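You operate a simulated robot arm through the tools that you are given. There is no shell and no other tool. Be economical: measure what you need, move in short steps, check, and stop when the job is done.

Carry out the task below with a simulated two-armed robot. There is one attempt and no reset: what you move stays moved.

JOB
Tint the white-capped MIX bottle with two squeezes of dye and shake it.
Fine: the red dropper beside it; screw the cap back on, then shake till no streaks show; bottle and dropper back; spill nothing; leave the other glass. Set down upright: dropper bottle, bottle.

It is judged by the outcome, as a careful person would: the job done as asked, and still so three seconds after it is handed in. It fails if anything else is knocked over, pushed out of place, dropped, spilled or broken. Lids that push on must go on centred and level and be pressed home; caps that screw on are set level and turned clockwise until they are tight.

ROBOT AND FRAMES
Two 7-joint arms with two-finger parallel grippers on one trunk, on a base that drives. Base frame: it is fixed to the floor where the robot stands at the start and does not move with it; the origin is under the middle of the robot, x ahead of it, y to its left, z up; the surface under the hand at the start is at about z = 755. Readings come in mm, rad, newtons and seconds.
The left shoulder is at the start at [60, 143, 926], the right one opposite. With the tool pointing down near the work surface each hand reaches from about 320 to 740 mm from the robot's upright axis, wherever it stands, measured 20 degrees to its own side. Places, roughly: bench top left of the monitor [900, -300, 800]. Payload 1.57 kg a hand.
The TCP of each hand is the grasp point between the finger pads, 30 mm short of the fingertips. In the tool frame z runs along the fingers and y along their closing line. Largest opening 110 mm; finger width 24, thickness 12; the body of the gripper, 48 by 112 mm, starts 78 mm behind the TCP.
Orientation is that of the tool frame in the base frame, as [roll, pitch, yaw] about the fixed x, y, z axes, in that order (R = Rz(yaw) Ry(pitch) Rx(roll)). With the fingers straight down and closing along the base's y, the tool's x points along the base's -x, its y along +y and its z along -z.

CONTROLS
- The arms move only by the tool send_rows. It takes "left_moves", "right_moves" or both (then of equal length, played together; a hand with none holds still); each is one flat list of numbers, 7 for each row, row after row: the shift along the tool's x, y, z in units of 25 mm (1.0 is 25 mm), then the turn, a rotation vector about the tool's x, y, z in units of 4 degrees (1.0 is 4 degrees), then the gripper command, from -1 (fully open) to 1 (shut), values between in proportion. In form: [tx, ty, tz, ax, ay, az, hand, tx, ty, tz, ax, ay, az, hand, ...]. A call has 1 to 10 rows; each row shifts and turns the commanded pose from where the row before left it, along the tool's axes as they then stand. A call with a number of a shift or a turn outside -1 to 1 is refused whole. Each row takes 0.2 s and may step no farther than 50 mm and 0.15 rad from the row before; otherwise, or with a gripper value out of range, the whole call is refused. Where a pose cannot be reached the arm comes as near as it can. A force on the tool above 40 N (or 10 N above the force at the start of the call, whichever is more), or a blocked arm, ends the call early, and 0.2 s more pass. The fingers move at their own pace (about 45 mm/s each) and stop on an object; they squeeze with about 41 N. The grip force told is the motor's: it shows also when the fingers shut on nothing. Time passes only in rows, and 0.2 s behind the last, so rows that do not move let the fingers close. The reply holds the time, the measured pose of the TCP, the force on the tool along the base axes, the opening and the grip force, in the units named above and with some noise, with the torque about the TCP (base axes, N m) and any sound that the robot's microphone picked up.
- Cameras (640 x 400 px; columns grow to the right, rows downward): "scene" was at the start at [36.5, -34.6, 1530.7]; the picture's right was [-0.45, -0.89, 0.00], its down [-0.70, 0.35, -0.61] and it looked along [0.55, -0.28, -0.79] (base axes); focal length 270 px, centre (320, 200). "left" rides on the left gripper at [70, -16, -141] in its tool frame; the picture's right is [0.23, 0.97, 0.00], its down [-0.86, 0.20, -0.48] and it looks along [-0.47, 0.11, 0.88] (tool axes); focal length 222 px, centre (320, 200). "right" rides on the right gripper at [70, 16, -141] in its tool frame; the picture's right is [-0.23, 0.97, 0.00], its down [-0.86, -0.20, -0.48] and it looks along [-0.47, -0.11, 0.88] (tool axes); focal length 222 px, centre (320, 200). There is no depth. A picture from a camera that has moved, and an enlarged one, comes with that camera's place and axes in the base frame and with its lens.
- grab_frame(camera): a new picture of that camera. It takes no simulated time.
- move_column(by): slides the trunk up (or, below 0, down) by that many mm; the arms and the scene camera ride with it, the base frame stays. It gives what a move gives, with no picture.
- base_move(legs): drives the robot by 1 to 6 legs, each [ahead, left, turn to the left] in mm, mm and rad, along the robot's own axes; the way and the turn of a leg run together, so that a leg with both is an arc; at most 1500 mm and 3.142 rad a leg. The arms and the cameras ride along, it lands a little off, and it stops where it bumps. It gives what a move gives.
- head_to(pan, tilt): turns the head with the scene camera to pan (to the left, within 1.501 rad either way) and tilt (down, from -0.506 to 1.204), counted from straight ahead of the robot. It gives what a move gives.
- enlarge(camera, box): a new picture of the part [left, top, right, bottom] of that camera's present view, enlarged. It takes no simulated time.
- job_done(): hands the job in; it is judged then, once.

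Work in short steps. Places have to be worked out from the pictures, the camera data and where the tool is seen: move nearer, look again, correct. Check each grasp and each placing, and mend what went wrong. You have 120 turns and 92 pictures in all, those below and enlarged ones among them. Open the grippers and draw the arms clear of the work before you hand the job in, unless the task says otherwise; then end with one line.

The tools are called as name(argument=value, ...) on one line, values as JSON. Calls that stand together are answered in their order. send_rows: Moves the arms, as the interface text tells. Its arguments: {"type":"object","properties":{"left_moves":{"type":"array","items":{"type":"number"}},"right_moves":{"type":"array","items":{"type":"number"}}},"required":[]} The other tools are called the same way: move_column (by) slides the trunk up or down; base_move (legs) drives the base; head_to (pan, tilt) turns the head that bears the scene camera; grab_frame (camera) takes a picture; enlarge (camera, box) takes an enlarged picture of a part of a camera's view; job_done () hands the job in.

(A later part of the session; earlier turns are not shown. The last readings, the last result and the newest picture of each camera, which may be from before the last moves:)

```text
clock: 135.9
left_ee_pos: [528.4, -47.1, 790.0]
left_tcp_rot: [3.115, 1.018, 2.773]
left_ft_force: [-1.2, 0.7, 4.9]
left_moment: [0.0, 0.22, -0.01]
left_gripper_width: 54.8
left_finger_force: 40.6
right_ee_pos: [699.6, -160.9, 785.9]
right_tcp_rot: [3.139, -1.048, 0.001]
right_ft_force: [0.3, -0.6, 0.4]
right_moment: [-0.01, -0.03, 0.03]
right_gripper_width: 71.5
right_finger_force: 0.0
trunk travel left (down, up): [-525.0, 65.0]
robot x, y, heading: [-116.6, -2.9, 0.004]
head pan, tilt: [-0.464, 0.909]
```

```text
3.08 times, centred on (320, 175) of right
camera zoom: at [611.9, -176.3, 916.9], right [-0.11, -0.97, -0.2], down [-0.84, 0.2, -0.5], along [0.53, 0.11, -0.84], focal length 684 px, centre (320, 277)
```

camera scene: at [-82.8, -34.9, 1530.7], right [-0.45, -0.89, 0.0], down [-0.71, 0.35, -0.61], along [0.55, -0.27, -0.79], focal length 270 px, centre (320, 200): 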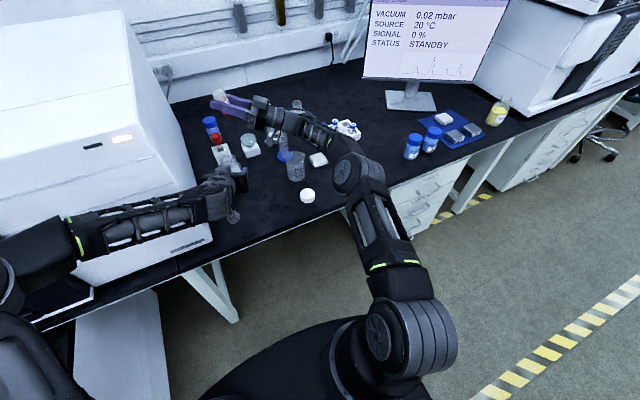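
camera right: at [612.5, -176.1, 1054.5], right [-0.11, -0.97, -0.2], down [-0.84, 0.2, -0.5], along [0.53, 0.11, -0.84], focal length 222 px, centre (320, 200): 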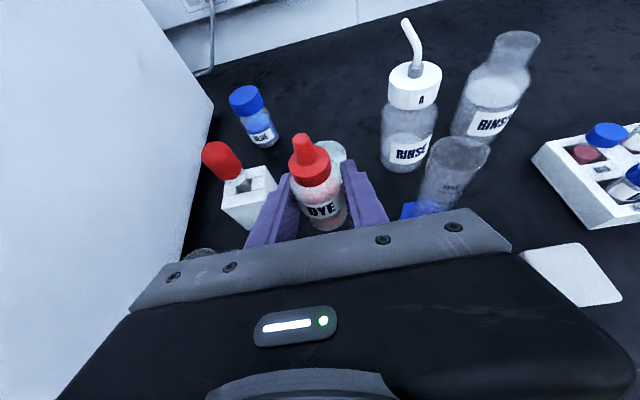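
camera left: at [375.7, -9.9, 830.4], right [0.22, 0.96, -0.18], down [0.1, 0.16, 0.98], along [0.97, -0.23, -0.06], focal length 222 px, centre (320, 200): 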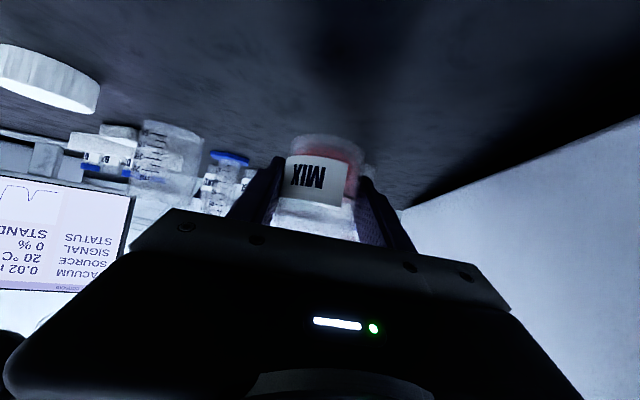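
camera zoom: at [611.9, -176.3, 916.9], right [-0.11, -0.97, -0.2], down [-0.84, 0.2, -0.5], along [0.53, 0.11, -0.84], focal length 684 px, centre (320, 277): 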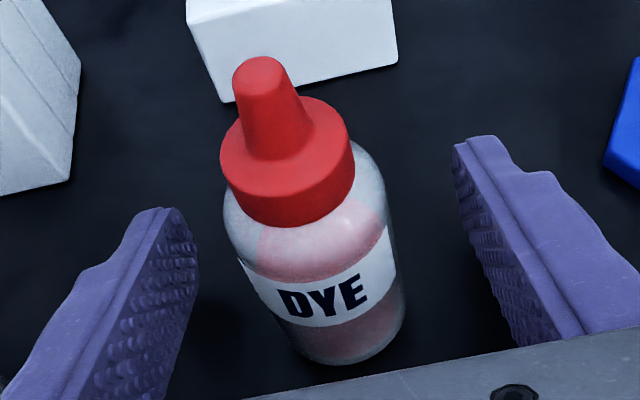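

DYE stands upright on its spot. I retreat along the tool axis, un-pitch the hand, and head back over the cap.

send_rows(right_moves=[0, 0, -1, 0, 0, 0, -0.3, 0, 0, -1, 0, 0, 0, -0.3, 0, 0, -1, 0, 0, 0, -0.3, 0, 0, -1, 0, 0, 0, -0.3, 0, 0, -1, 0, 0, 0, -0.3, 0, 0, -1, 0, 0, 0, -0.3, 0, 0, 0, 0, -1, 0, -0.3, 0, 0, 0, 0, -1, 0, -0.3, 0, 0, 0, 0, -1, 0, -0.3, 0, 0, 0, 0, -1, 0, -0.3])

send_rows(right_moves=[0, 0, 0, 0, -1, 0, -0.3, 0, 0, 0, 0, -1, 0, -0.3, 0, 0, 0, 0, -1, 0, -0.3, 0, 0, 0, 0, -1, 0, -0.3, 0, 0, 0, 0, -1, 0, -0.3, 0, 0, 0, 0, -1, 0, -0.3, 0, 0, 0, 0, -1, 0, -0.3, 0, 0, 0, 0, -1, 0, -0.3, 0, 0, 0, 0, -1, 0, -0.3, 0, 0, 0, 0, -1, 0, -0.3])

send_rows(right_moves=[0, 0, 0, 0, -1, 0, -0.3, -0.63, 0.87, 0, 0, 0, 0, -0.3, -0.63, 0.87, 0, 0, 0, 0, -0.3, -0.63, 0.87, 0, 0, 0, 0, -0.3, -0.63, 0.87, 0, 0, 0, 0, -0.3, -0.63, 0.87, 0, 0, 0, 0, -0.3, 0, 0, 0, 0, 0, 0, -0.3])

grab_frame(camera="scene")

enlarge(camera="right", box=[170, 60, 470, 240])

```text
clock: 138.1
left_ee_pos: [529.2, -46.5, 790.7]
left_tcp_rot: [3.115, 1.018, 2.772]
left_ft_force: [-1.0, -0.4, 4.5]
left_moment: [0.03, 0.2, 0.01]
left_gripper_width: 54.9
left_finger_force: 41.1
right_ee_pos: [569.7, -161.3, 862.2]
right_tcp_rot: [3.141, -0.767, 0.002]
right_ft_force: [-0.5, 0.6, -0.5]
right_moment: [0.0, -0.01, -0.02]
right_gripper_width: 71.5
right_finger_force: 0.1
trunk travel left (down, up): [-525.0, 65.0]
robot x, y, heading: [-119.8, 2.7, 0.001]
head pan, tilt: [-0.464, 0.909]
```

```text
clock: 140.3
left_ee_pos: [528.9, -47.7, 790.3]
left_tcp_rot: [3.115, 1.017, 2.772]
left_ft_force: [0.2, -2.0, 4.5]
left_moment: [-0.03, 0.17, 0.01]
left_gripper_width: 54.7
left_finger_force: 41.2
right_ee_pos: [569.0, -159.8, 860.3]
right_tcp_rot: [-3.141, -0.07, -0.001]
right_ft_force: [-0.5, -0.1, -0.5]
right_moment: [0.0, 0.01, 0.05]
right_gripper_width: 71.4
right_finger_force: 0.1
trunk travel left (down, up): [-525.0, 65.0]
robot x, y, heading: [-119.0, 3.2, 0.002]
head pan, tilt: [-0.464, 0.909]
```

```text
clock: 141.9
left_ee_pos: [529.5, -48.2, 790.7]
left_tcp_rot: [3.117, 1.016, 2.771]
left_ft_force: [-0.2, 0.2, 4.5]
left_moment: [0.05, 0.15, -0.04]
left_gripper_width: 54.8
left_finger_force: 40.5
right_ee_pos: [489.7, -269.1, 863.0]
right_tcp_rot: [3.141, -0.002, 0.002]
right_ft_force: [0.2, 0.5, -0.7]
right_moment: [-0.01, -0.01, 0.03]
right_gripper_width: 71.6
right_finger_force: 0.1
trunk travel left (down, up): [-525.0, 65.0]
robot x, y, heading: [-122.8, 3.1, 0.003]
head pan, tilt: [-0.464, 0.909]
```

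```text
23 pictures are left
camera scene: at [-82.7, -34.5, 1530.7], right [-0.45, -0.89, 0.0], down [-0.71, 0.35, -0.61], along [0.55, -0.27, -0.79], focal length 270 px, centre (320, 200)
```

scene: 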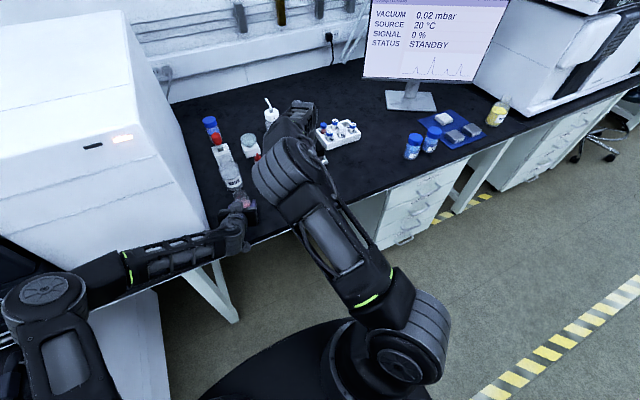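

```text
2.13 times, centred on (320, 150) of right
camera zoom: at [559.0, -284.2, 1003.2], right [-0.23, -0.97, 0.0], down [-0.86, 0.2, 0.48], along [-0.47, 0.11, -0.88], focal length 474 px, centre (320, 307)
```

zoom: 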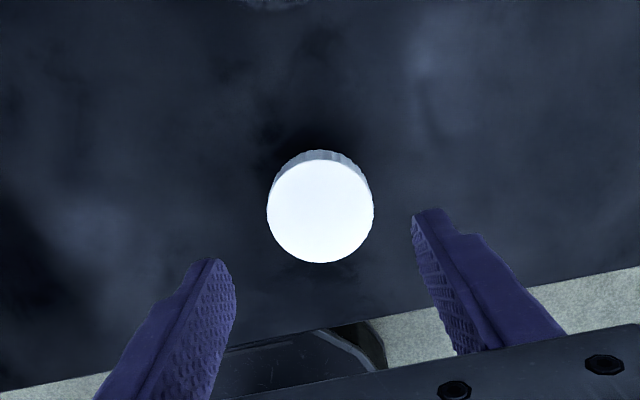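

The cap is centred under the hand. I descend to grip height (z≈788) and close.

send_rows(right_moves=[0.02, 0, 0.9, 0, 0, 0, -0.3, 0.02, 0, 0.9, 0, 0, 0, -0.3, 0, 0, 0.7, 0, 0, 0, -0.3, 0, 0, 0.3, 0, 0, 0, -0.3, 0, 0, 0.18, 0, 0, 0, -0.3, 0, 0, 0, 0, 0, 0, 0.5, 0, 0, 0, 0, 0, 0, 1, 0, 0, 0, 0, 0, 0, 1, 0, 0, 0, 0, 0, 0, 1])

enlarge(camera="right", box=[170, 60, 470, 240])

```text
clock: 143.9
left_ee_pos: [529.7, -46.4, 790.7]
left_tcp_rot: [3.116, 1.018, 2.774]
left_ft_force: [-1.0, 0.3, 3.3]
left_moment: [0.06, 0.18, -0.04]
left_gripper_width: 54.9
left_finger_force: 41.3
right_ee_pos: [490.6, -269.5, 787.7]
right_tcp_rot: [-3.141, -0.001, 0.0]
right_ft_force: [-0.4, -0.6, -0.5]
right_moment: [-0.01, -0.02, 0.03]
right_gripper_width: 50.3
right_finger_force: 37.6
trunk travel left (down, up): [-525.0, 65.0]
robot x, y, heading: [-122.0, -2.1, 0.001]
head pan, tilt: [-0.464, 0.909]
```

```text
2.13 times, centred on (320, 150) of right
camera zoom: at [560.9, -284.6, 928.4], right [-0.23, -0.97, 0.0], down [-0.86, 0.2, 0.48], along [-0.47, 0.11, -0.88], focal length 474 px, centre (320, 307)
```

zoom: 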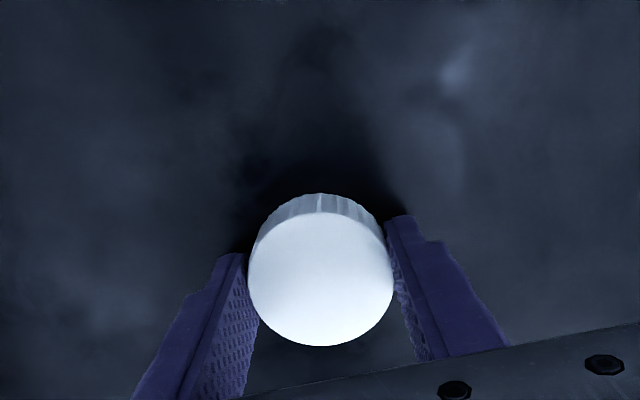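

The cap is gripped. I lift it and move to the right of MIX for a look at the mouth position.

send_rows(right_moves=[0, 0, -0.8, 0, 0, 0, 1, 0, 0, -1, 0, 0, 0, 1, 0, 0, -1, 0, 0, 0, 1, 0, 0, -1, 0, 0, 0, 1, 0.29, -0.96, -0.5, 0, 0, 0, 1, 0.29, -0.96, -0.5, 0, 0, 0, 1, 0.29, -0.96, -0.5, 0, 0, 0, 1, 0.29, -0.96, -0.5, 0, 0, 0, 1, 0.29, -0.96, -0.5, 0, 0, 0, 1, 0, 0, 0, 0, 0, 0, 1])

grab_frame(camera="right")

enlarge(camera="scene", box=[215, 150, 275, 230])

```text
clock: 146.1
left_ee_pos: [529.9, -46.6, 789.9]
left_tcp_rot: [3.115, 1.019, 2.772]
left_ft_force: [-0.3, -0.7, 4.5]
left_moment: [-0.05, 0.19, 0.02]
left_gripper_width: 55.1
left_finger_force: 41.3
right_ee_pos: [527.4, -149.8, 943.8]
right_tcp_rot: [3.14, -0.001, 0.0]
right_ft_force: [1.3, -0.8, -0.3]
right_moment: [0.02, 0.02, 0.01]
right_gripper_width: 50.5
right_finger_force: 41.0
trunk travel left (down, up): [-525.0, 65.0]
robot x, y, heading: [-119.2, -0.9, -0.0]
head pan, tilt: [-0.464, 0.909]
```

```text
20 pictures are left
camera right: at [598.3, -165.8, 1085.0], right [-0.23, -0.97, 0.0], down [-0.86, 0.2, 0.48], along [-0.47, 0.11, -0.88], focal length 222 px, centre (320, 200)
```

right: 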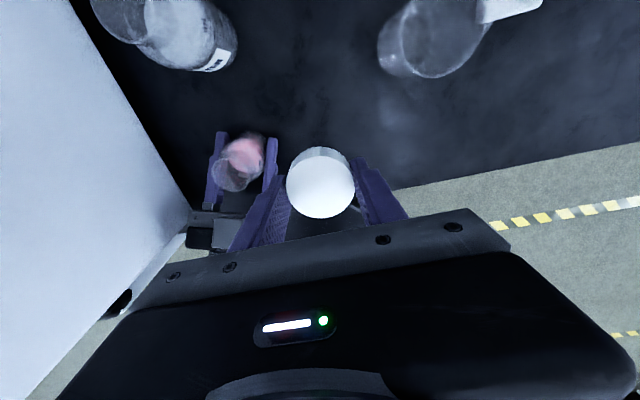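

```text
5.00 times, centred on (245, 190) of scene
camera zoom: at [-82.6, -34.6, 1530.7], right [-0.45, -0.89, 0.0], down [-0.71, 0.35, -0.61], along [0.55, -0.27, -0.79], focal length 1350 px, centre (695, 250)
```

zoom: 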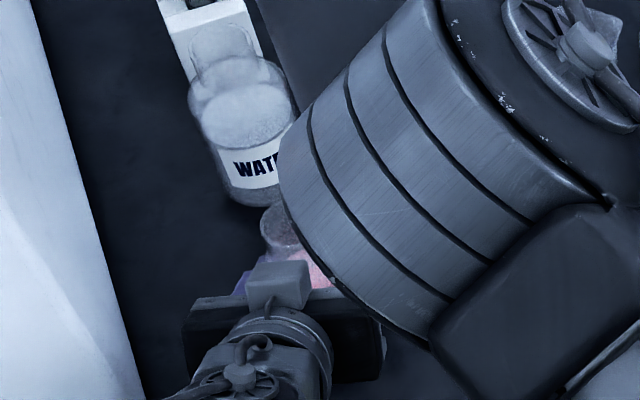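

MIX is held upright and its mouth is visible. I zoom in for an accurate centre.

enlarge(camera="right", box=[190, 110, 370, 230])

```text
3.33 times, centred on (280, 170) of right
camera zoom: at [598.3, -165.8, 1085.0], right [-0.23, -0.97, 0.0], down [-0.86, 0.2, 0.48], along [-0.47, 0.11, -0.88], focal length 740 px, centre (453, 300)
```

zoom: 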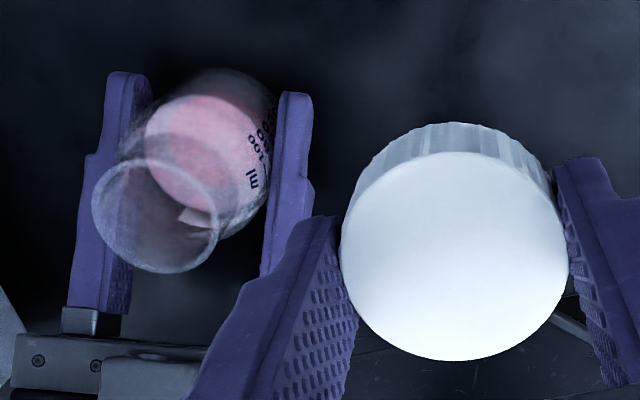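

The mouth is at about (528.5,-46.5,851). I bring the cap directly above it at safe height, adding 12° CCW for stroke range.

send_rows(right_moves=[0.01, -0.82, 0.3, 0, 0, 0, 1, 0.01, -0.82, 0.3, 0, 0, 0, 1, 0.01, -0.82, 0.3, 0, 0, 0, 1, 0.01, -0.82, 0.3, 0, 0, 0, 1, 0.01, -0.82, 0.3, 0, 0, 0, 1, 0, 0, 0, 0, 0, -1, 1, 0, 0, 0, 0, 0, -1, 1, 0, 0, 0, 0, 0, -1, 1])

enlarge(camera="right", box=[220, 80, 420, 230])

```text
clock: 147.9
left_ee_pos: [530.1, -47.4, 791.4]
left_tcp_rot: [3.115, 1.018, 2.772]
left_ft_force: [-0.4, -0.3, 4.4]
left_moment: [-0.01, 0.15, 0.0]
left_gripper_width: 54.7
left_finger_force: 41.0
right_ee_pos: [528.3, -46.8, 906.9]
right_tcp_rot: [3.14, 0.0, 0.211]
right_ft_force: [-0.3, 0.0, 0.2]
right_moment: [-0.03, 0.01, -0.01]
right_gripper_width: 50.1
right_finger_force: 40.9
trunk travel left (down, up): [-525.0, 65.0]
robot x, y, heading: [-118.1, -0.8, 0.006]
head pan, tilt: [-0.464, 0.909]
```

```text
2.67 times, centred on (320, 155) of right
camera zoom: at [600.6, -47.7, 1048.2], right [-0.02, -1.0, 0.0], down [-0.88, 0.02, 0.48], along [-0.48, 0.01, -0.88], focal length 592 px, centre (320, 320)
```

zoom: 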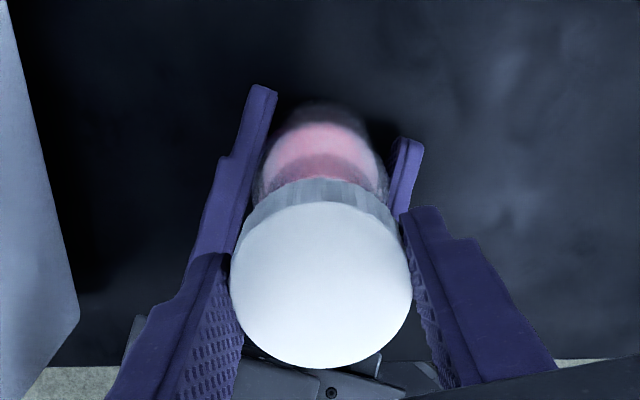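

The cap looks centred over the bottle. I lower it toward the mouth, watching force.

send_rows(right_moves=[0, 0, 0.4, 0, 0, 0, 1, 0, 0, 0.4, 0, 0, 0, 1, 0, 0, 0.2, 0, 0, 0, 1, 0, 0, 0.08, 0, 0, 0, 1, 0, 0, 0.08, 0, 0, 0, 1, 0, 0, 0, 0, 0, 0, 1])

```text
clock: 149.3
left_ee_pos: [530.0, -47.7, 790.5]
left_tcp_rot: [3.116, 1.019, 2.772]
left_ft_force: [-0.8, 1.1, 4.6]
left_moment: [-0.16, 0.13, 0.03]
left_gripper_width: 54.8
left_finger_force: 40.9
right_ee_pos: [528.8, -45.5, 877.4]
right_tcp_rot: [3.139, -0.001, 0.21]
right_ft_force: [1.1, -2.8, 1.1]
right_moment: [-0.06, -0.06, 0.02]
right_gripper_width: 50.1
right_finger_force: 41.5
trunk travel left (down, up): [-525.0, 65.0]
robot x, y, heading: [-121.9, -1.3, 0.0]
head pan, tilt: [-0.464, 0.909]
```

Light contact is starting with a small y offset. I shift 1 mm and continue down in 1.5 mm steps.

send_rows(right_moves=[0, 0.04, 0.04, 0, 0, 0, 1, 0, 0, 0.06, 0, 0, 0, 1, 0, 0, 0.06, 0, 0, 0, 1, 0, 0, 0.06, 0, 0, 0, 1, 0, 0, 0, 0, 0, 0, 1])

```text
clock: 150.5
left_ee_pos: [528.3, -47.3, 791.6]
left_tcp_rot: [3.115, 1.019, 2.771]
left_ft_force: [-1.4, 0.1, 3.4]
left_moment: [0.1, -0.03, -0.02]
left_gripper_width: 54.7
left_finger_force: 40.5
right_ee_pos: [529.2, -46.7, 874.2]
right_tcp_rot: [-3.142, -0.001, 0.21]
right_ft_force: [3.4, 1.9, 1.2]
right_moment: [0.06, -0.14, -0.01]
right_gripper_width: 50.0
right_finger_force: 40.5
trunk travel left (down, up): [-525.0, 65.0]
robot x, y, heading: [-122.5, 0.4, 0.002]
head pan, tilt: [-0.464, 0.909]
```

Still light. I go 3 mm further.

send_rows(right_moves=[0, 0, 0.06, 0, 0, 0, 1, 0, 0, 0.06, 0, 0, 0, 1, 0, 0, 0, 0, 0, 0, 1])

```text
clock: 151.3
left_ee_pos: [529.6, -46.1, 790.8]
left_tcp_rot: [3.119, 1.019, 2.771]
left_ft_force: [-3.6, 0.0, 4.6]
left_moment: [-0.12, 0.31, -0.03]
left_gripper_width: 54.8
left_finger_force: 40.5
right_ee_pos: [530.9, -46.7, 869.0]
right_tcp_rot: [-3.141, -0.001, 0.208]
right_ft_force: [3.6, 0.6, -2.8]
right_moment: [0.23, -0.49, 0.01]
right_gripper_width: 50.0
right_finger_force: 40.8
trunk travel left (down, up): [-525.0, 65.0]
robot x, y, heading: [-119.8, -1.1, 0.002]
head pan, tilt: [-0.464, 0.909]
```

The cap slid down onto the neck (z=869). I press slightly and start turning clockwise.

send_rows(right_moves=[0, 0, 0.06, 0, 0, 0, 1, 0, 0, 0, 0, 0, 1, 1, 0, 0, 0, 0, 0, 1, 1, 0, 0, 0, 0, 0, 1, 1, 0, 0, 0, 0, 0, 1, 1, 0, 0, 0, 0, 0, 1, 1, 0, 0, 0, 0, 0, 1, 1, 0, 0, 0, 0, 0, 1, 1, 0, 0, 0, 0, 0, 1, 1, 0, 0, 0, 0, 0, 1, 1])

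enlarge(camera="right", box=[220, 80, 420, 230])

```text
clock: 153.5
left_ee_pos: [529.2, -47.9, 790.1]
left_tcp_rot: [3.116, 1.015, 2.771]
left_ft_force: [-10.5, 0.6, 0.9]
left_moment: [-0.67, -0.04, -0.01]
left_gripper_width: 54.8
left_finger_force: 40.7
right_ee_pos: [528.5, -48.6, 867.3]
right_tcp_rot: [3.141, -0.001, -0.419]
right_ft_force: [9.2, -0.3, 3.0]
right_moment: [0.56, -0.45, 0.02]
right_gripper_width: 50.4
right_finger_force: 40.1
trunk travel left (down, up): [-525.0, 65.0]
robot x, y, heading: [-114.2, -0.5, -0.003]
head pan, tilt: [-0.464, 0.909]
```

```text
2.67 times, centred on (320, 155) of right
camera zoom: at [586.3, -90.7, 1008.7], right [-0.6, -0.8, 0.0], down [-0.7, 0.53, 0.48], along [-0.38, 0.29, -0.88], focal length 592 px, centre (320, 320)
```

zoom: 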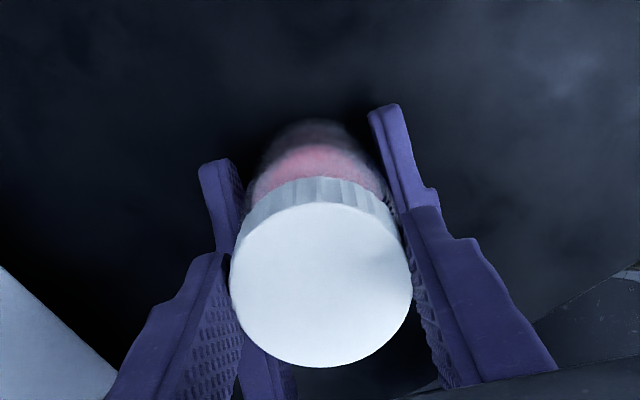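

Turning smoothly. I make a small +x relief and continue clockwise.

send_rows(right_moves=[0.036, -0.016, 0.02, 0, 0, 1, 1, 0, 0, 0, 0, 0, 1, 1, 0, 0, 0, 0, 0, 1, 1, 0, 0, 0, 0, 0, 1, 1, 0, 0, 0, 0, 0, 1, 1, 0, 0, 0, 0, 0, 1, 1, 0, 0, 0, 0, 0, 1, 1, 0, 0, 0, 0, 0, 1, 1, 0, 0, 0, 0, 0, 1, 1, 0, 0, 0, 0, 0, 1, 1])

send_rows(right_moves=[0, 0, 0, 0, 0, 1, 1, 0, 0, 0, 0, 0, 1, 1, 0, 0, 0, 0, 0, 1, 1, 0, 0, 0, 0, 0, 1, 1, 0, 0, 0, 0, 0, 1, 1, 0, 0, 0, 0, 0, 1, 1, 0, 0, 0, 0, 0, 1, 1, 0, 0, 0, 0, 0, 1, 1, 0, 0, 0, 0, 0, 1, 1, 0, 0, 0, 0, 0, 1, 1])

send_rows(right_moves=[0, 0, 0, 0, 0, 1, 1, 0, 0, 0, 0, 0, 1, 1, 0, 0, 0, 0, 0, 1, 1, 0, 0, 0, 0, 0, 1, 1, 0, 0, 0, 0, 0, 1, 1, 0, 0, 0, 0, 0, 1, 1, 0, 0, 0, 0, 0, 1, 1, 0, 0, 0, 0, 0, 1, 1, 0, 0, 0, 0, 0, 1, 1, 0, 0, 0, 0, 0, 1, 1])

```text
clock: 155.7
left_ee_pos: [529.9, -45.9, 790.7]
left_tcp_rot: [3.113, 1.017, 2.772]
left_ft_force: [12.9, -0.4, -8.3]
left_moment: [-0.52, 1.25, 0.0]
left_gripper_width: 55.0
left_finger_force: 41.2
right_ee_pos: [529.6, -47.8, 867.0]
right_tcp_rot: [3.14, -0.001, -1.116]
right_ft_force: [-14.0, 2.6, 10.3]
right_moment: [0.68, -0.08, 0.06]
right_gripper_width: 50.4
right_finger_force: 40.8
trunk travel left (down, up): [-525.0, 65.0]
robot x, y, heading: [-119.5, 2.5, 0.007]
head pan, tilt: [-0.464, 0.909]
```

```text
clock: 157.9
left_ee_pos: [529.4, -47.8, 791.0]
left_tcp_rot: [3.113, 1.016, 2.772]
left_ft_force: [16.0, 2.4, -0.5]
left_moment: [-0.55, 1.17, 0.0]
left_gripper_width: 54.8
left_finger_force: 41.5
right_ee_pos: [530.1, -47.6, 867.2]
right_tcp_rot: [3.14, -0.002, -1.815]
right_ft_force: [-16.3, -1.8, -1.1]
right_moment: [0.42, 0.08, 0.04]
right_gripper_width: 50.3
right_finger_force: 40.8
trunk travel left (down, up): [-525.0, 65.0]
robot x, y, heading: [-115.9, 1.1, 0.0]
head pan, tilt: [-0.464, 0.909]
```

```text
clock: 160.1
left_ee_pos: [530.1, -45.5, 790.1]
left_tcp_rot: [3.113, 1.016, 2.771]
left_ft_force: [16.1, 1.8, 1.6]
left_moment: [-0.37, 1.1, 0.0]
left_gripper_width: 55.4
left_finger_force: 41.5
right_ee_pos: [528.6, -46.7, 867.2]
right_tcp_rot: [3.141, -0.002, -2.511]
right_ft_force: [-15.7, -1.9, -3.8]
right_moment: [0.26, 0.16, -0.03]
right_gripper_width: 50.3
right_finger_force: 40.7
trunk travel left (down, up): [-525.0, 65.0]
robot x, y, heading: [-118.4, -0.4, 0.001]
head pan, tilt: [-0.464, 0.909]
```

About 156° in; I relieve the x force by 2 mm and continue to the end of the stroke.

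send_rows(right_moves=[0.065, 0.047, 0, 0, 0, 1, 1, 0, 0, 0, 0, 0, 1, 1, 0, 0, 0, 0, 0, 1, 1, 0, 0, 0, 0, 0, 1, 1, 0, 0, 0, 0, 0, 1, 1, 0, 0, 0, 0, 0, 1, 1, 0, 0, 0, 0, 0, 1, 1, 0, 0, 0, 0, 0, 1, 1, 0, 0, 0, 0, 0, 1, 1, 0, 0, 0, 0, 0, 1, 1])

send_rows(right_moves=[0, 0, 0, 0, 0, 1, 1, 0, 0, 0, 0, 0, 1, 1, 0, 0, 0, 0, 0, 1, 1, 0, 0, 0, 0, 0, 1, 1, 0, 0, 0, 0, 0, 1, 1, 0, 0, 0, 0, 0, 1, 1, 0, 0, 0, 0, 0, 1, 1, 0, 0, 0, 0, 0, 1, 1, 0, 0, 0, 0, 0, 1, 1])

```text
clock: 162.3
left_ee_pos: [526.2, -51.9, 789.2]
left_tcp_rot: [3.123, 1.012, 2.764]
left_ft_force: [-31.1, -7.5, 12.5]
left_moment: [0.45, -0.58, -0.07]
left_gripper_width: 55.0
left_finger_force: 40.8
right_ee_pos: [521.8, -52.3, 867.1]
right_tcp_rot: [3.137, 0.014, 3.077]
right_ft_force: [28.8, 7.6, -8.8]
right_moment: [0.18, -1.35, 0.06]
right_gripper_width: 50.2
right_finger_force: 41.2
right hand out of reach, approached as far as the arm can: row 10
trunk travel left (down, up): [-525.0, 65.0]
robot x, y, heading: [-116.9, 1.8, 0.004]
head pan, tilt: [-0.464, 0.909]
```

```text
clock: 162.7
left_ee_pos: [525.8, -54.7, 788.1]
left_tcp_rot: [3.125, 1.012, 2.76]
left_ft_force: [-1.6, -1.7, 3.3]
left_moment: [0.83, 0.27, 0.04]
left_gripper_width: 55.3
left_finger_force: 41.3
right_ee_pos: [514.7, -53.6, 866.7]
right_tcp_rot: [3.128, 0.019, 3.036]
right_ft_force: [-0.6, 2.8, 0.8]
right_moment: [-0.7, 0.02, -0.07]
right_gripper_width: 50.2
right_finger_force: 41.0
right hand out of reach, approached as far as the arm can: row 1
trunk travel left (down, up): [-525.0, 65.0]
robot x, y, heading: [-117.5, -1.5, 0.002]
head pan, tilt: [-0.464, 0.909]
stopped in row 1 (right hand): the force on the tool passed its limit at 44 N (the readings are from after the stop); the commanded pose is now the measured one
```

The arm's reach ended near φ≈-5° and nudged things ~10 mm again. I loosen the fingers, level the hand, and look before the next stroke.

send_rows(right_moves=[0, 0, 0, 0, 0, 0, -0.2, 0, 0, 0, 0, 0, 0, -0.2, 0, 0, 0, 0, 0, 0, -0.2, 0, 0, 0, 0.2, 0.27, -0.5, -0.2, 0, 0, 0, 0, 0, -1, -0.2, 0, 0, 0, 0, 0, 0, -0.2])

enlarge(camera="right", box=[170, 60, 470, 240])

```text
clock: 164.1
left_ee_pos: [522.8, -53.8, 788.6]
left_tcp_rot: [3.127, 1.013, 2.76]
left_ft_force: [-0.9, -1.0, 1.6]
left_moment: [0.0, 0.16, -0.01]
left_gripper_width: 55.1
left_finger_force: 40.8
right_ee_pos: [516.6, -54.3, 868.1]
right_tcp_rot: [-3.14, 0.002, -3.14]
right_ft_force: [-0.9, 0.2, -0.5]
right_moment: [-0.03, 0.0, 0.0]
right_gripper_width: 66.1
right_finger_force: 0.1
trunk travel left (down, up): [-525.0, 65.0]
robot x, y, heading: [-118.4, -3.0, -0.001]
head pan, tilt: [-0.464, 0.909]
```

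```text
2.13 times, centred on (320, 150) of right
camera zoom: at [446.6, -36.9, 1007.8], right [0.23, 0.97, 0.0], down [0.85, -0.2, 0.48], along [0.47, -0.11, -0.88], focal length 474 px, centre (320, 307)
```

zoom: 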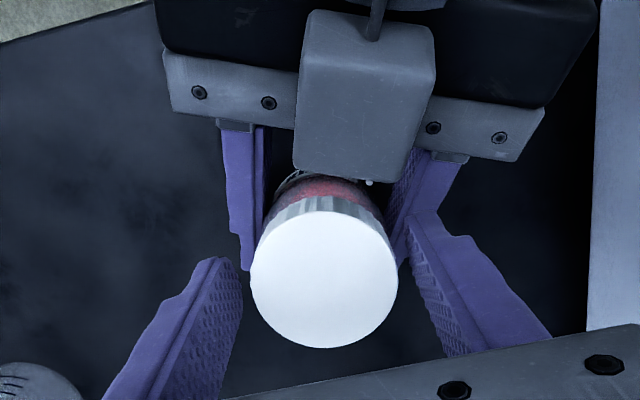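

Cap is near (519,-54). I recentre by 2 mm and rotate back counter-clockwise with fingers loose.

send_rows(right_moves=[-0.08, 0.02, 0, 0, 0, -1, -0.2, 0, 0, 0, 0, 0, -1, -0.2, 0, 0, 0, 0, 0, -1, -0.2, 0, 0, 0, 0, 0, -1, -0.2, 0, 0, 0, 0, 0, -1, -0.2, 0, 0, 0, 0, 0, -1, -0.2, 0, 0, 0, 0, 0, -1, -0.2, 0, 0, 0, 0, 0, -1, -0.2, 0, 0, 0, 0, 0, -1, -0.2, 0, 0, 0, 0, 0, -1, -0.2])

send_rows(right_moves=[0, 0, 0, 0, 0, -1, -0.2, 0, 0, 0, 0, 0, -1, -0.2, 0, 0, 0, 0, 0, -1, -0.2, 0, 0, 0, 0, 0, -1, -0.2, 0, 0, 0, 0, 0, -1, -0.2, 0, 0, 0, 0, 0, -1, -0.2, 0, 0, 0, 0, 0, -1, -0.2, 0, 0, 0, 0, 0, -1, -0.2, 0, 0, 0, 0, 0, -1, -0.2, 0, 0, 0, 0, 0, -1, -0.2])

send_rows(right_moves=[0, 0, 0, 0, 0, -1, -0.2, 0, 0, 0, 0, 0, -1, -0.2, 0, 0, 0, 0, 0, -1, -0.2, 0, 0, 0, 0, 0, -1, -0.2, 0, 0, 0, 0, 0, -1, -0.2, 0, 0, 0, 0, 0, -1, -0.2, 0, 0, 0, 0, 0, -1, -0.2, 0, 0, 0, 0, 0, -1, -0.2, 0, 0, 0, 0, 0, -1, -0.2, 0, 0, 0, 0, 0, -1, -0.2])

send_rows(right_moves=[0, 0, 0, 0, 0, -1, -0.2, 0, 0, 0, 0, 0, -1, -0.2, 0, 0, 0, 0, 0, -1, -0.2, 0, 0, 0, 0, 0, -1, -0.2, 0, 0, 0, 0, 0, -1, -0.2, 0, 0, 0, 0, 0, -1, -0.2, 0, 0, 0, 0, 0, -1, -0.2, 0, 0, 0, 0, 0, -1, -0.2, 0, 0, 0, 0, 0, -1, -0.2, 0, 0, 0, 0, 0, -1, -0.2])

send_rows(right_moves=[0, 0, 0, 0, 0, -1, -0.2, 0, 0, 0, 0, 0, -1, -0.2, 0, 0, 0, 0, 0, -1, -0.2, 0, 0, 0, 0, 0, -1, -0.2, 0, 0, 0, 0, 0, -1, -0.2, 0, 0, 0, 0, 0, 0, -0.2])

enlarge(camera="right", box=[170, 60, 470, 240])

```text
clock: 166.3
left_ee_pos: [521.3, -58.5, 788.0]
left_tcp_rot: [3.131, 1.012, 2.758]
left_ft_force: [-17.8, -13.3, 4.3]
left_moment: [1.3, -1.31, 1.04]
left_gripper_width: 55.0
left_finger_force: 41.2
right_ee_pos: [518.3, -50.9, 867.7]
right_tcp_rot: [-3.139, 0.005, -2.441]
right_ft_force: [18.4, 13.4, -3.0]
right_moment: [-0.15, -0.07, -0.93]
right_gripper_width: 64.9
right_finger_force: 0.0
trunk travel left (down, up): [-525.0, 65.0]
robot x, y, heading: [-120.3, -5.9, 0.001]
head pan, tilt: [-0.464, 0.909]
```

```text
clock: 166.8
left_ee_pos: [520.8, -60.1, 788.4]
left_tcp_rot: [3.133, 1.01, 2.754]
left_ft_force: [-3.3, 0.3, 1.5]
left_moment: [0.09, -0.23, 0.11]
left_gripper_width: 55.0
left_finger_force: 41.4
right_ee_pos: [519.4, -49.8, 868.1]
right_tcp_rot: [-3.14, 0.008, -2.342]
right_ft_force: [3.9, 0.9, 0.3]
right_moment: [-0.02, -0.01, -0.13]
right_gripper_width: 64.0
right_finger_force: 0.0
trunk travel left (down, up): [-525.0, 65.0]
robot x, y, heading: [-120.3, -0.2, 0.002]
head pan, tilt: [-0.464, 0.909]
stopped in row 2 (right hand): the force on the tool passed its limit at 42 N (the readings are from after the stop); the commanded pose is now the measured one
```

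```text
clock: 167.9
left_ee_pos: [515.3, -66.4, 787.1]
left_tcp_rot: [-3.139, 1.009, 2.746]
left_ft_force: [-2.0, -0.6, -0.6]
left_moment: [0.17, -0.14, 0.13]
left_gripper_width: 55.2
left_finger_force: 40.7
right_ee_pos: [521.0, -42.1, 869.0]
right_tcp_rot: [-3.137, 0.023, -2.069]
right_ft_force: [1.7, 2.5, -0.7]
right_moment: [-0.02, -0.03, -0.09]
right_gripper_width: 65.5
right_finger_force: 0.0
trunk travel left (down, up): [-525.0, 65.0]
robot x, y, heading: [-117.1, -2.3, 0.006]
head pan, tilt: [-0.464, 0.909]
stopped in row 5 (left hand): the force on the tool passed its limit at 42 N (the readings are from after the stop); the commanded pose is now the measured one
```

```text
clock: 170.1
left_ee_pos: [513.2, -69.4, 790.9]
left_tcp_rot: [-3.136, 1.007, 2.742]
left_ft_force: [-0.9, -30.5, -14.7]
left_moment: [2.13, -0.76, 1.18]
left_gripper_width: 55.1
left_finger_force: 40.8
right_ee_pos: [519.7, -37.1, 868.5]
right_tcp_rot: [-3.122, 0.023, -1.363]
right_ft_force: [-0.6, 30.6, 13.6]
right_moment: [-0.09, 0.85, -1.41]
right_gripper_width: 60.3
right_finger_force: 0.1
trunk travel left (down, up): [-525.0, 65.0]
robot x, y, heading: [-119.3, -0.0, 0.0]
head pan, tilt: [-0.464, 0.909]
```

```text
clock: 171.5
left_ee_pos: [516.8, -65.8, 790.0]
left_tcp_rot: [3.139, 1.013, 2.744]
left_ft_force: [10.3, 1.0, 2.0]
left_moment: [-0.14, 0.6, 0.04]
left_gripper_width: 55.3
left_finger_force: 41.0
right_ee_pos: [520.5, -44.3, 867.6]
right_tcp_rot: [-3.122, 0.009, -1.022]
right_ft_force: [-10.5, -1.2, -4.0]
right_moment: [0.08, 0.18, -0.21]
right_gripper_width: 73.5
right_finger_force: 4.4
trunk travel left (down, up): [-525.0, 65.0]
robot x, y, heading: [-117.4, 0.8, 0.001]
head pan, tilt: [-0.464, 0.909]
```

```text
2.13 times, centred on (320, 150) of right
camera zoom: at [541.7, -113.8, 1008.1], right [-0.95, -0.32, -0.02], down [-0.28, 0.82, 0.49], along [-0.14, 0.47, -0.87], focal length 474 px, centre (320, 307)
```

zoom: 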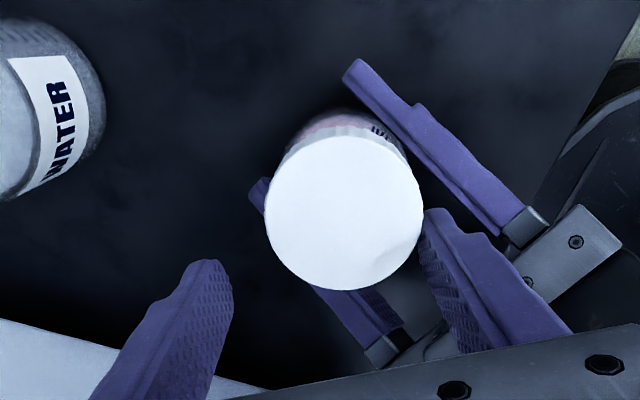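

The loose fingers hit the left gripper while turning and pushed the assembly to about (520,-68). It is still upright with the cap seated, so I lift the right hand straight up clear of it and look.

send_rows(right_moves=[0, 0, -0.3, 0, 0, 0, -0.4, 0, 0, -0.6, 0, 0, 0, -0.4, 0, 0, -1, 0, 0, 0, -0.4, 0, 0, -1, 0, 0, 0, -0.4])

grab_frame(camera="right")

grab_frame(camera="left")

```text
clock: 172.5
left_ee_pos: [515.6, -66.9, 790.0]
left_tcp_rot: [-3.141, 1.01, 2.744]
left_ft_force: [0.1, -0.5, 5.4]
left_moment: [-0.1, -0.2, 0.05]
left_gripper_width: 54.6
left_finger_force: 40.9
right_ee_pos: [518.5, -44.1, 940.7]
right_tcp_rot: [-3.12, 0.008, -1.022]
right_ft_force: [0.4, -0.2, -0.8]
right_moment: [-0.02, 0.01, -0.01]
right_gripper_width: 76.9
right_finger_force: 0.1
trunk travel left (down, up): [-525.0, 65.0]
robot x, y, heading: [-118.4, -1.3, 0.003]
head pan, tilt: [-0.464, 0.909]
```

```text
13 pictures are left
camera right: at [539.0, -114.0, 1081.5], right [-0.95, -0.32, -0.02], down [-0.28, 0.82, 0.49], along [-0.14, 0.47, -0.87], focal length 222 px, centre (320, 200)
```

right: 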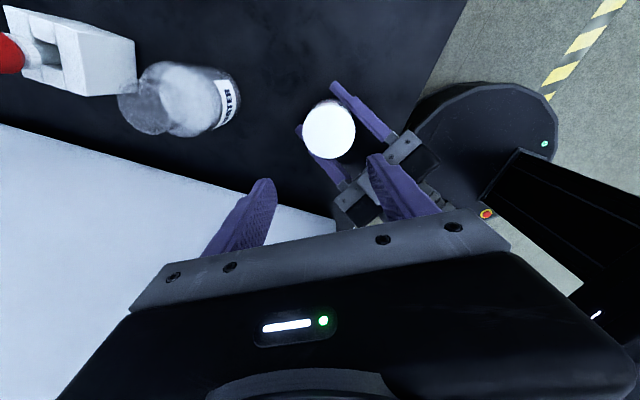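

```text
12 pictures are left
camera left: at [364.1, -21.6, 805.9], right [0.27, 0.94, -0.19], down [0.12, 0.17, 0.98], along [0.96, -0.28, -0.07], focal length 222 px, centre (320, 200)
```

left: 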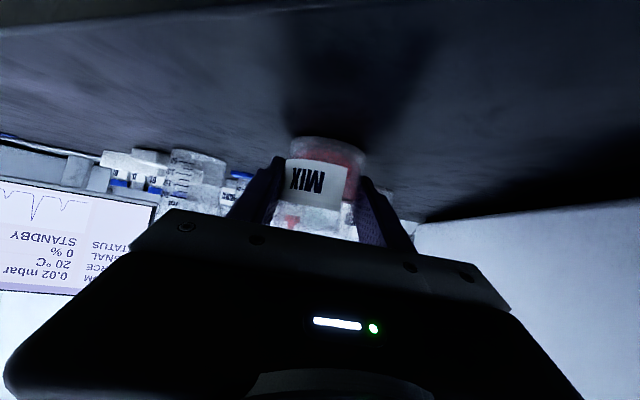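

Everything is upright and the cap sits on MIX at about (518.5,-69). With the hand raised, I recentre, level it, and finish rotating back to φ≈189°.

send_rows(right_moves=[0.85, 0.52, 0, -0.31, 0.11, 0, -0.4, 0, 0, 0, 0, 0, -1, -0.4, 0, 0, 0, 0, 0, -1, -0.4, 0, 0, 0, 0, 0, -1, -0.4, 0, 0, 0, 0, 0, -1, -0.4, 0, 0, 0, 0, 0, -1, -0.4, 0, 0, 0, 0, 0, -1, -0.4, 0, 0, 0, 0, 0, -1, -0.4, 0, 0, 0, 0, 0, -1, -0.4, 0, 0, 0, 0, 0, -1, -0.4])

send_rows(right_moves=[0, 0, 0, 0, 0, -1, -0.4, 0, 0, 0, 0, 0, -1, -0.4, 0, 0, 0, 0, 0, -1, -0.4, 0, 0, 0, 0, 0, -1, -0.4, 0, 0, 0, 0, 0, -1, -0.4, 0, 0, 0, 0, 0, -1, -0.4, 0, 0, 0, 0, 0, -1, -0.4, 0, 0, 0, 0, 0, -1, -0.4, 0, 0, 0, 0, 0, 0, -0.4])

enlarge(camera="right", box=[170, 60, 470, 240])

```text
clock: 174.7
left_ee_pos: [515.6, -65.8, 789.1]
left_tcp_rot: [3.142, 1.01, 2.745]
left_ft_force: [-0.6, -2.5, 5.5]
left_moment: [-0.17, -0.14, -0.05]
left_gripper_width: 54.8
left_finger_force: 40.9
right_ee_pos: [518.2, -70.1, 940.9]
right_tcp_rot: [3.141, -0.001, -0.391]
right_ft_force: [-0.5, -0.2, 0.2]
right_moment: [0.03, 0.0, 0.01]
right_gripper_width: 77.0
right_finger_force: 0.0
trunk travel left (down, up): [-525.0, 65.0]
robot x, y, heading: [-120.1, -1.7, 0.004]
head pan, tilt: [-0.464, 0.909]
```

```text
clock: 176.7
left_ee_pos: [515.7, -66.3, 788.2]
left_tcp_rot: [-3.141, 1.01, 2.745]
left_ft_force: [-1.2, -1.7, 6.0]
left_moment: [-0.16, -0.19, -0.04]
left_gripper_width: 54.8
left_finger_force: 41.0
right_ee_pos: [520.0, -68.3, 940.3]
right_tcp_rot: [-3.139, 0.0, 0.17]
right_ft_force: [-0.3, -0.5, -0.1]
right_moment: [0.02, 0.04, -0.01]
right_gripper_width: 76.8
right_finger_force: 0.0
trunk travel left (down, up): [-525.0, 65.0]
robot x, y, heading: [-121.8, 0.3, 0.004]
head pan, tilt: [-0.464, 0.909]
```

```text
2.13 times, centred on (320, 150) of right
camera zoom: at [591.4, -73.1, 1081.5], right [-0.06, -1.0, 0.0], down [-0.88, 0.05, 0.48], along [-0.48, 0.03, -0.88], focal length 474 px, centre (320, 307)
```

zoom: 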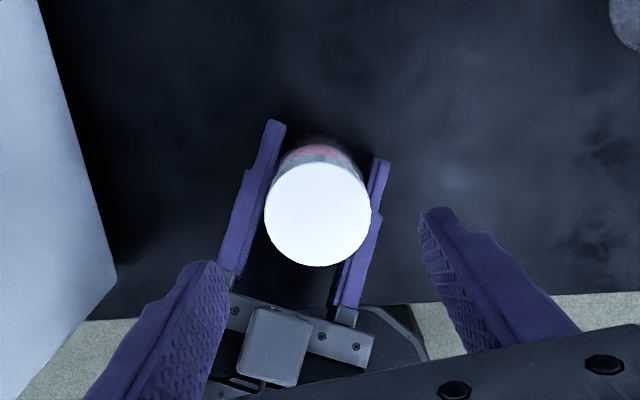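

The cap is centred. I descend to z≈867, grip, and begin the second clockwise stroke.

send_rows(right_moves=[0, -0.05, 0.9, 0, 0, 0, -0.4, 0, 0, 0.9, 0, 0, 0, -0.4, 0, 0, 0.8, 0, 0, 0, -0.4, 0, 0, 0.33, 0, 0, 0, -0.4, 0, 0, 0, 0, 0, 0, 0.5, 0, 0, 0, 0, 0, 0, 1, 0, 0, 0, 0, 0, 0, 1, 0, 0, 0, 0, 0, 0, 1])

send_rows(right_moves=[0, 0, 0, 0, 0, 1, 1, 0, 0, 0, 0, 0, 1, 1, 0, 0, 0, 0, 0, 1, 1, 0, 0, 0, 0, 0, 1, 1, 0, 0, 0, 0, 0, 1, 1, 0, 0, 0, 0, 0, 1, 1, 0, 0, 0, 0, 0, 1, 1, 0, 0, 0, 0, 0, 1, 1, 0, 0, 0, 0, 0, 1, 1, 0, 0, 0, 0, 0, 1, 1])

```text
clock: 178.5
left_ee_pos: [515.1, -66.9, 790.9]
left_tcp_rot: [-3.141, 1.011, 2.746]
left_ft_force: [0.4, -2.7, 4.7]
left_moment: [-0.15, -0.15, 0.01]
left_gripper_width: 55.0
left_finger_force: 41.6
right_ee_pos: [518.6, -67.4, 867.0]
right_tcp_rot: [-3.139, -0.001, 0.167]
right_ft_force: [-0.9, 2.4, -0.7]
right_moment: [0.34, 0.06, -0.01]
right_gripper_width: 50.8
right_finger_force: 35.0
trunk travel left (down, up): [-525.0, 65.0]
robot x, y, heading: [-119.3, 0.3, 0.005]
head pan, tilt: [-0.464, 0.909]
```

```text
clock: 180.7
left_ee_pos: [515.5, -66.1, 789.5]
left_tcp_rot: [-3.141, 1.01, 2.744]
left_ft_force: [10.9, -6.8, 3.7]
left_moment: [0.73, -0.12, -0.02]
left_gripper_width: 54.9
left_finger_force: 40.7
right_ee_pos: [518.7, -67.9, 866.9]
right_tcp_rot: [3.141, 0.001, -0.532]
right_ft_force: [-10.2, 7.1, -2.5]
right_moment: [-0.27, 0.78, 0.01]
right_gripper_width: 50.5
right_finger_force: 40.9
trunk travel left (down, up): [-525.0, 65.0]
robot x, y, heading: [-120.6, 3.0, 0.004]
head pan, tilt: [-0.464, 0.909]
```

Good grip with mild forces. I relieve slightly and continue.

send_rows(right_moves=[-0.05, 0, 0, 0, 0, 1, 1, 0, 0, 0, 0, 0, 1, 1, 0, 0, 0, 0, 0, 1, 1, 0, 0, 0, 0, 0, 1, 1, 0, 0, 0, 0, 0, 1, 1, 0, 0, 0, 0, 0, 1, 1, 0, 0, 0, 0, 0, 1, 1, 0, 0, 0, 0, 0, 1, 1, 0, 0, 0, 0, 0, 1, 1, 0, 0, 0, 0, 0, 1, 1])

send_rows(right_moves=[0, 0, 0, 0, 0, 1, 1, 0, 0, 0, 0, 0, 1, 1, 0, 0, 0, 0, 0, 1, 1, 0, 0, 0, 0, 0, 1, 1, 0, 0, 0, 0, 0, 1, 1, 0, 0, 0, 0, 0, 1, 1, 0, 0, 0, 0, 0, 1, 1, 0, 0, 0, 0, 0, 1, 1, 0, 0, 0, 0, 0, 1, 1, 0, 0, 0, 0, 0, 1, 1])

```text
clock: 182.9
left_ee_pos: [517.0, -66.3, 789.3]
left_tcp_rot: [-3.141, 1.011, 2.745]
left_ft_force: [-7.1, 0.1, 15.7]
left_moment: [0.63, -1.23, -0.08]
left_gripper_width: 55.0
left_finger_force: 41.2
right_ee_pos: [517.4, -67.4, 865.9]
right_tcp_rot: [-3.141, 0.0, -1.232]
right_ft_force: [6.7, -0.4, -17.1]
right_moment: [-0.69, 0.68, 0.07]
right_gripper_width: 50.6
right_finger_force: 41.1
trunk travel left (down, up): [-525.0, 65.0]
robot x, y, heading: [-119.3, -4.3, 0.003]
head pan, tilt: [-0.464, 0.909]
```

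```text
clock: 185.1
left_ee_pos: [515.9, -65.9, 788.9]
left_tcp_rot: [3.141, 1.008, 2.745]
left_ft_force: [3.1, 3.1, 2.0]
left_moment: [0.55, -0.67, -1.02]
left_gripper_width: 55.2
left_finger_force: 40.7
right_ee_pos: [517.7, -67.7, 867.7]
right_tcp_rot: [3.141, 0.001, -1.927]
right_ft_force: [-1.9, -2.9, -4.0]
right_moment: [-0.79, 0.93, 1.02]
right_gripper_width: 50.7
right_finger_force: 40.7
trunk travel left (down, up): [-525.0, 65.0]
robot x, y, heading: [-115.5, 1.9, 0.006]
head pan, tilt: [-0.464, 0.909]
```

The twisting torque jumped to 1.0 N·m, so the cap is tightening. I turn slightly more to confirm it is home.

send_rows(right_moves=[0, 0, 0, 0, 0, 1, 1, 0, 0, 0, 0, 0, 1, 1, 0, 0, 0, 0, 0, 1, 1, 0, 0, 0, 0, 0, 0, 1])

enlarge(camera="left", box=[230, 110, 410, 230])

```text
clock: 186.1
left_ee_pos: [515.0, -66.9, 789.3]
left_tcp_rot: [-3.139, 1.009, 2.744]
left_ft_force: [-14.9, 8.5, 1.1]
left_moment: [-0.05, -1.37, -0.9]
left_gripper_width: 55.2
left_finger_force: 40.9
right_ee_pos: [518.7, -67.5, 868.4]
right_tcp_rot: [-3.138, -0.002, -2.141]
right_ft_force: [14.4, -7.7, -3.6]
right_moment: [-0.61, 0.18, 0.93]
right_gripper_width: 50.6
right_finger_force: 41.0
trunk travel left (down, up): [-525.0, 65.0]
robot x, y, heading: [-117.2, 2.0, 0.008]
head pan, tilt: [-0.464, 0.909]
```

```text
3.33 times, centred on (320, 170) of left
camera zoom: at [363.7, -21.6, 805.1], right [0.27, 0.94, -0.19], down [0.13, 0.17, 0.98], along [0.96, -0.28, -0.07], focal length 740 px, centre (320, 300)
```

zoom: 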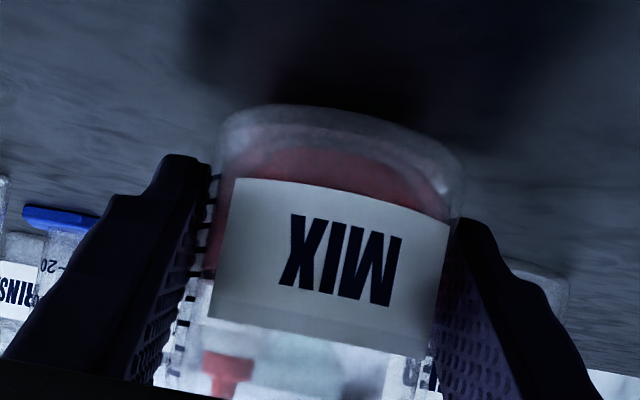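

The cap is home: torque holds about 1 N·m and the bottle itself now turns in the left grip. I release the cap, rise straight up and back off the right hand.

send_rows(right_moves=[0, 0, 0, 0, 0, 0, -0.1, 0, 0, 0, 0, 0, 0, -0.1, 0, 0, -0.5, 0, 0, 0, -0.1, 0, 0, -1, 0, 0, 0, -0.1, 0, 0, -1, 0, 0, 0, -0.1, 0, 0, -1, 0, 0, 0, -0.1, 0, 0, -1, 0, 0, 0, -0.1, 0, 0, -1, 0, 0, 0, -0.1])

enlarge(camera="right", box=[170, 0, 470, 240])

```text
clock: 187.9
left_ee_pos: [515.9, -66.4, 788.9]
left_tcp_rot: [-3.141, 1.012, 2.744]
left_ft_force: [0.4, 0.0, -2.2]
left_moment: [0.03, 0.01, 0.01]
left_gripper_width: 55.3
left_finger_force: 41.4
right_ee_pos: [518.5, -68.1, 978.1]
right_tcp_rot: [-3.142, 0.0, -2.138]
right_ft_force: [0.3, 0.0, 0.5]
right_moment: [0.0, 0.01, 0.0]
right_gripper_width: 60.4
right_finger_force: 0.2
right hand out of reach, approached as far as the arm can: row 8
trunk travel left (down, up): [-525.0, 65.0]
robot x, y, heading: [-119.0, -0.3, 0.003]
head pan, tilt: [-0.464, 0.909]
```

```text
1.67 times, centred on (320, 120) of right
camera zoom: at [467.6, -117.2, 1119.9], right [-0.7, 0.71, 0.0], down [0.63, 0.61, 0.48], along [0.34, 0.34, -0.88], focal length 370 px, centre (320, 333)
```

zoom: 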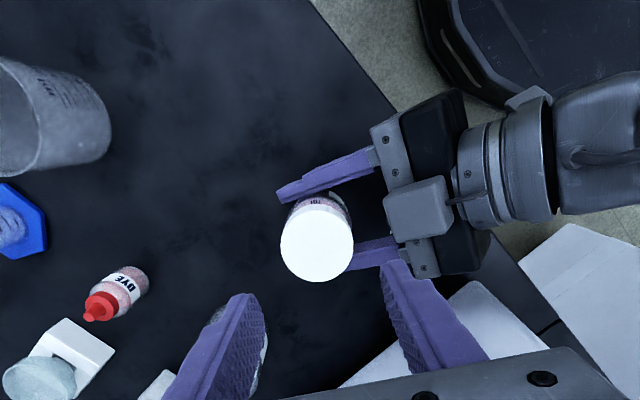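

Cap is level and seated, and the right hand is clear above. I move the right hand off to the right while the left lifts MIX 100 mm for shaking.

send_rows(right_moves=[0.88, -0.2, 0, 0, 0, 0, -0.1, 0.88, -0.2, 0, 0, 0, 0, -0.1, 0.88, -0.2, 0, 0, 0, 0, -0.1, 0.88, -0.2, 0, 0, 0, 0, -0.1, 0.88, -0.2, 0, 0, 0, 0, -0.1, 0.88, -0.2, 0, 0, 0, 0, -0.1, 0.88, -0.2, 0, 0, 0, 0, -0.1, 0.88, -0.2, 0, 0, 0, 0, -0.1, 0, 0, 0, 0, 0, 0, -0.1, 0, 0, 0, 0, 0, 0, -0.1], left_moves=[0, 0, 0, 0, 0, 0, 1, 0, 0, 0, 0, 0, 0, 1, -0.424, 0, -0.265, 0, 0, 0, 1, -0.424, 0, -0.265, 0, 0, 0, 1, -0.424, 0, -0.265, 0, 0, 0, 1, -0.424, 0, -0.265, 0, 0, 0, 1, -0.424, 0, -0.265, 0, 0, 0, 1, -0.424, 0, -0.265, 0, 0, 0, 1, -0.424, 0, -0.265, 0, 0, 0, 1, -0.424, 0, -0.265, 0, 0, 0, 1])

send_rows(left_moves=[-0.848, 0, -0.53, 0, 0, 0, 1, 0.848, 0, 0.53, 0, 0, 0, 1, -0.848, 0, -0.53, 0, 0, 0, 1, 0.848, 0, 0.53, 0, 0, 0, 1, -0.848, 0, -0.53, 0, 0, 0, 1, 0.848, 0, 0.53, 0, 0, 0, 1, -0.848, 0, -0.53, 0, 0, 0, 1, 0.848, 0, 0.53, 0, 0, 0, 1, -0.848, 0, -0.53, 0, 0, 0, 1, 0.848, 0, 0.53, 0, 0, 0, 1])

enlarge(camera="left", box=[230, 110, 410, 230])

```text
clock: 190.1
left_ee_pos: [515.6, -68.0, 889.0]
left_tcp_rot: [3.142, 1.01, 2.745]
left_ft_force: [0.1, 0.2, -1.0]
left_moment: [0.0, 0.01, -0.01]
left_gripper_width: 55.1
left_finger_force: 40.7
right_ee_pos: [456.7, -238.5, 978.8]
right_tcp_rot: [-3.141, 0.0, -2.139]
right_ft_force: [-0.3, 0.2, 0.0]
right_moment: [0.0, 0.01, -0.01]
right_gripper_width: 60.5
right_finger_force: 0.0
trunk travel left (down, up): [-525.0, 65.0]
robot x, y, heading: [-116.8, -0.6, 0.001]
head pan, tilt: [-0.464, 0.909]
```

```text
clock: 192.3
left_ee_pos: [516.4, -65.0, 888.0]
left_tcp_rot: [-3.138, 1.008, 2.748]
left_ft_force: [0.5, -0.1, -2.7]
left_moment: [-0.03, -0.01, 0.0]
left_gripper_width: 55.2
left_finger_force: 41.2
right_ee_pos: [458.6, -237.3, 978.1]
right_tcp_rot: [3.14, 0.001, -2.138]
right_ft_force: [0.2, 0.5, -0.6]
right_moment: [-0.03, -0.01, 0.01]
right_gripper_width: 60.4
right_finger_force: 0.0
trunk travel left (down, up): [-525.0, 65.0]
robot x, y, heading: [-120.8, 1.9, -0.002]
head pan, tilt: [-0.464, 0.909]
```

```text
3.33 times, centred on (320, 170) of left
camera zoom: at [365.9, -20.8, 904.7], right [0.26, 0.94, -0.19], down [0.12, 0.17, 0.98], along [0.96, -0.28, -0.07], focal length 740 px, centre (320, 300)
```

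zoom: 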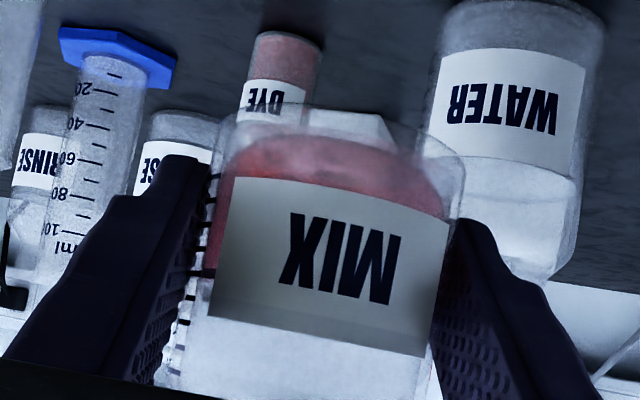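

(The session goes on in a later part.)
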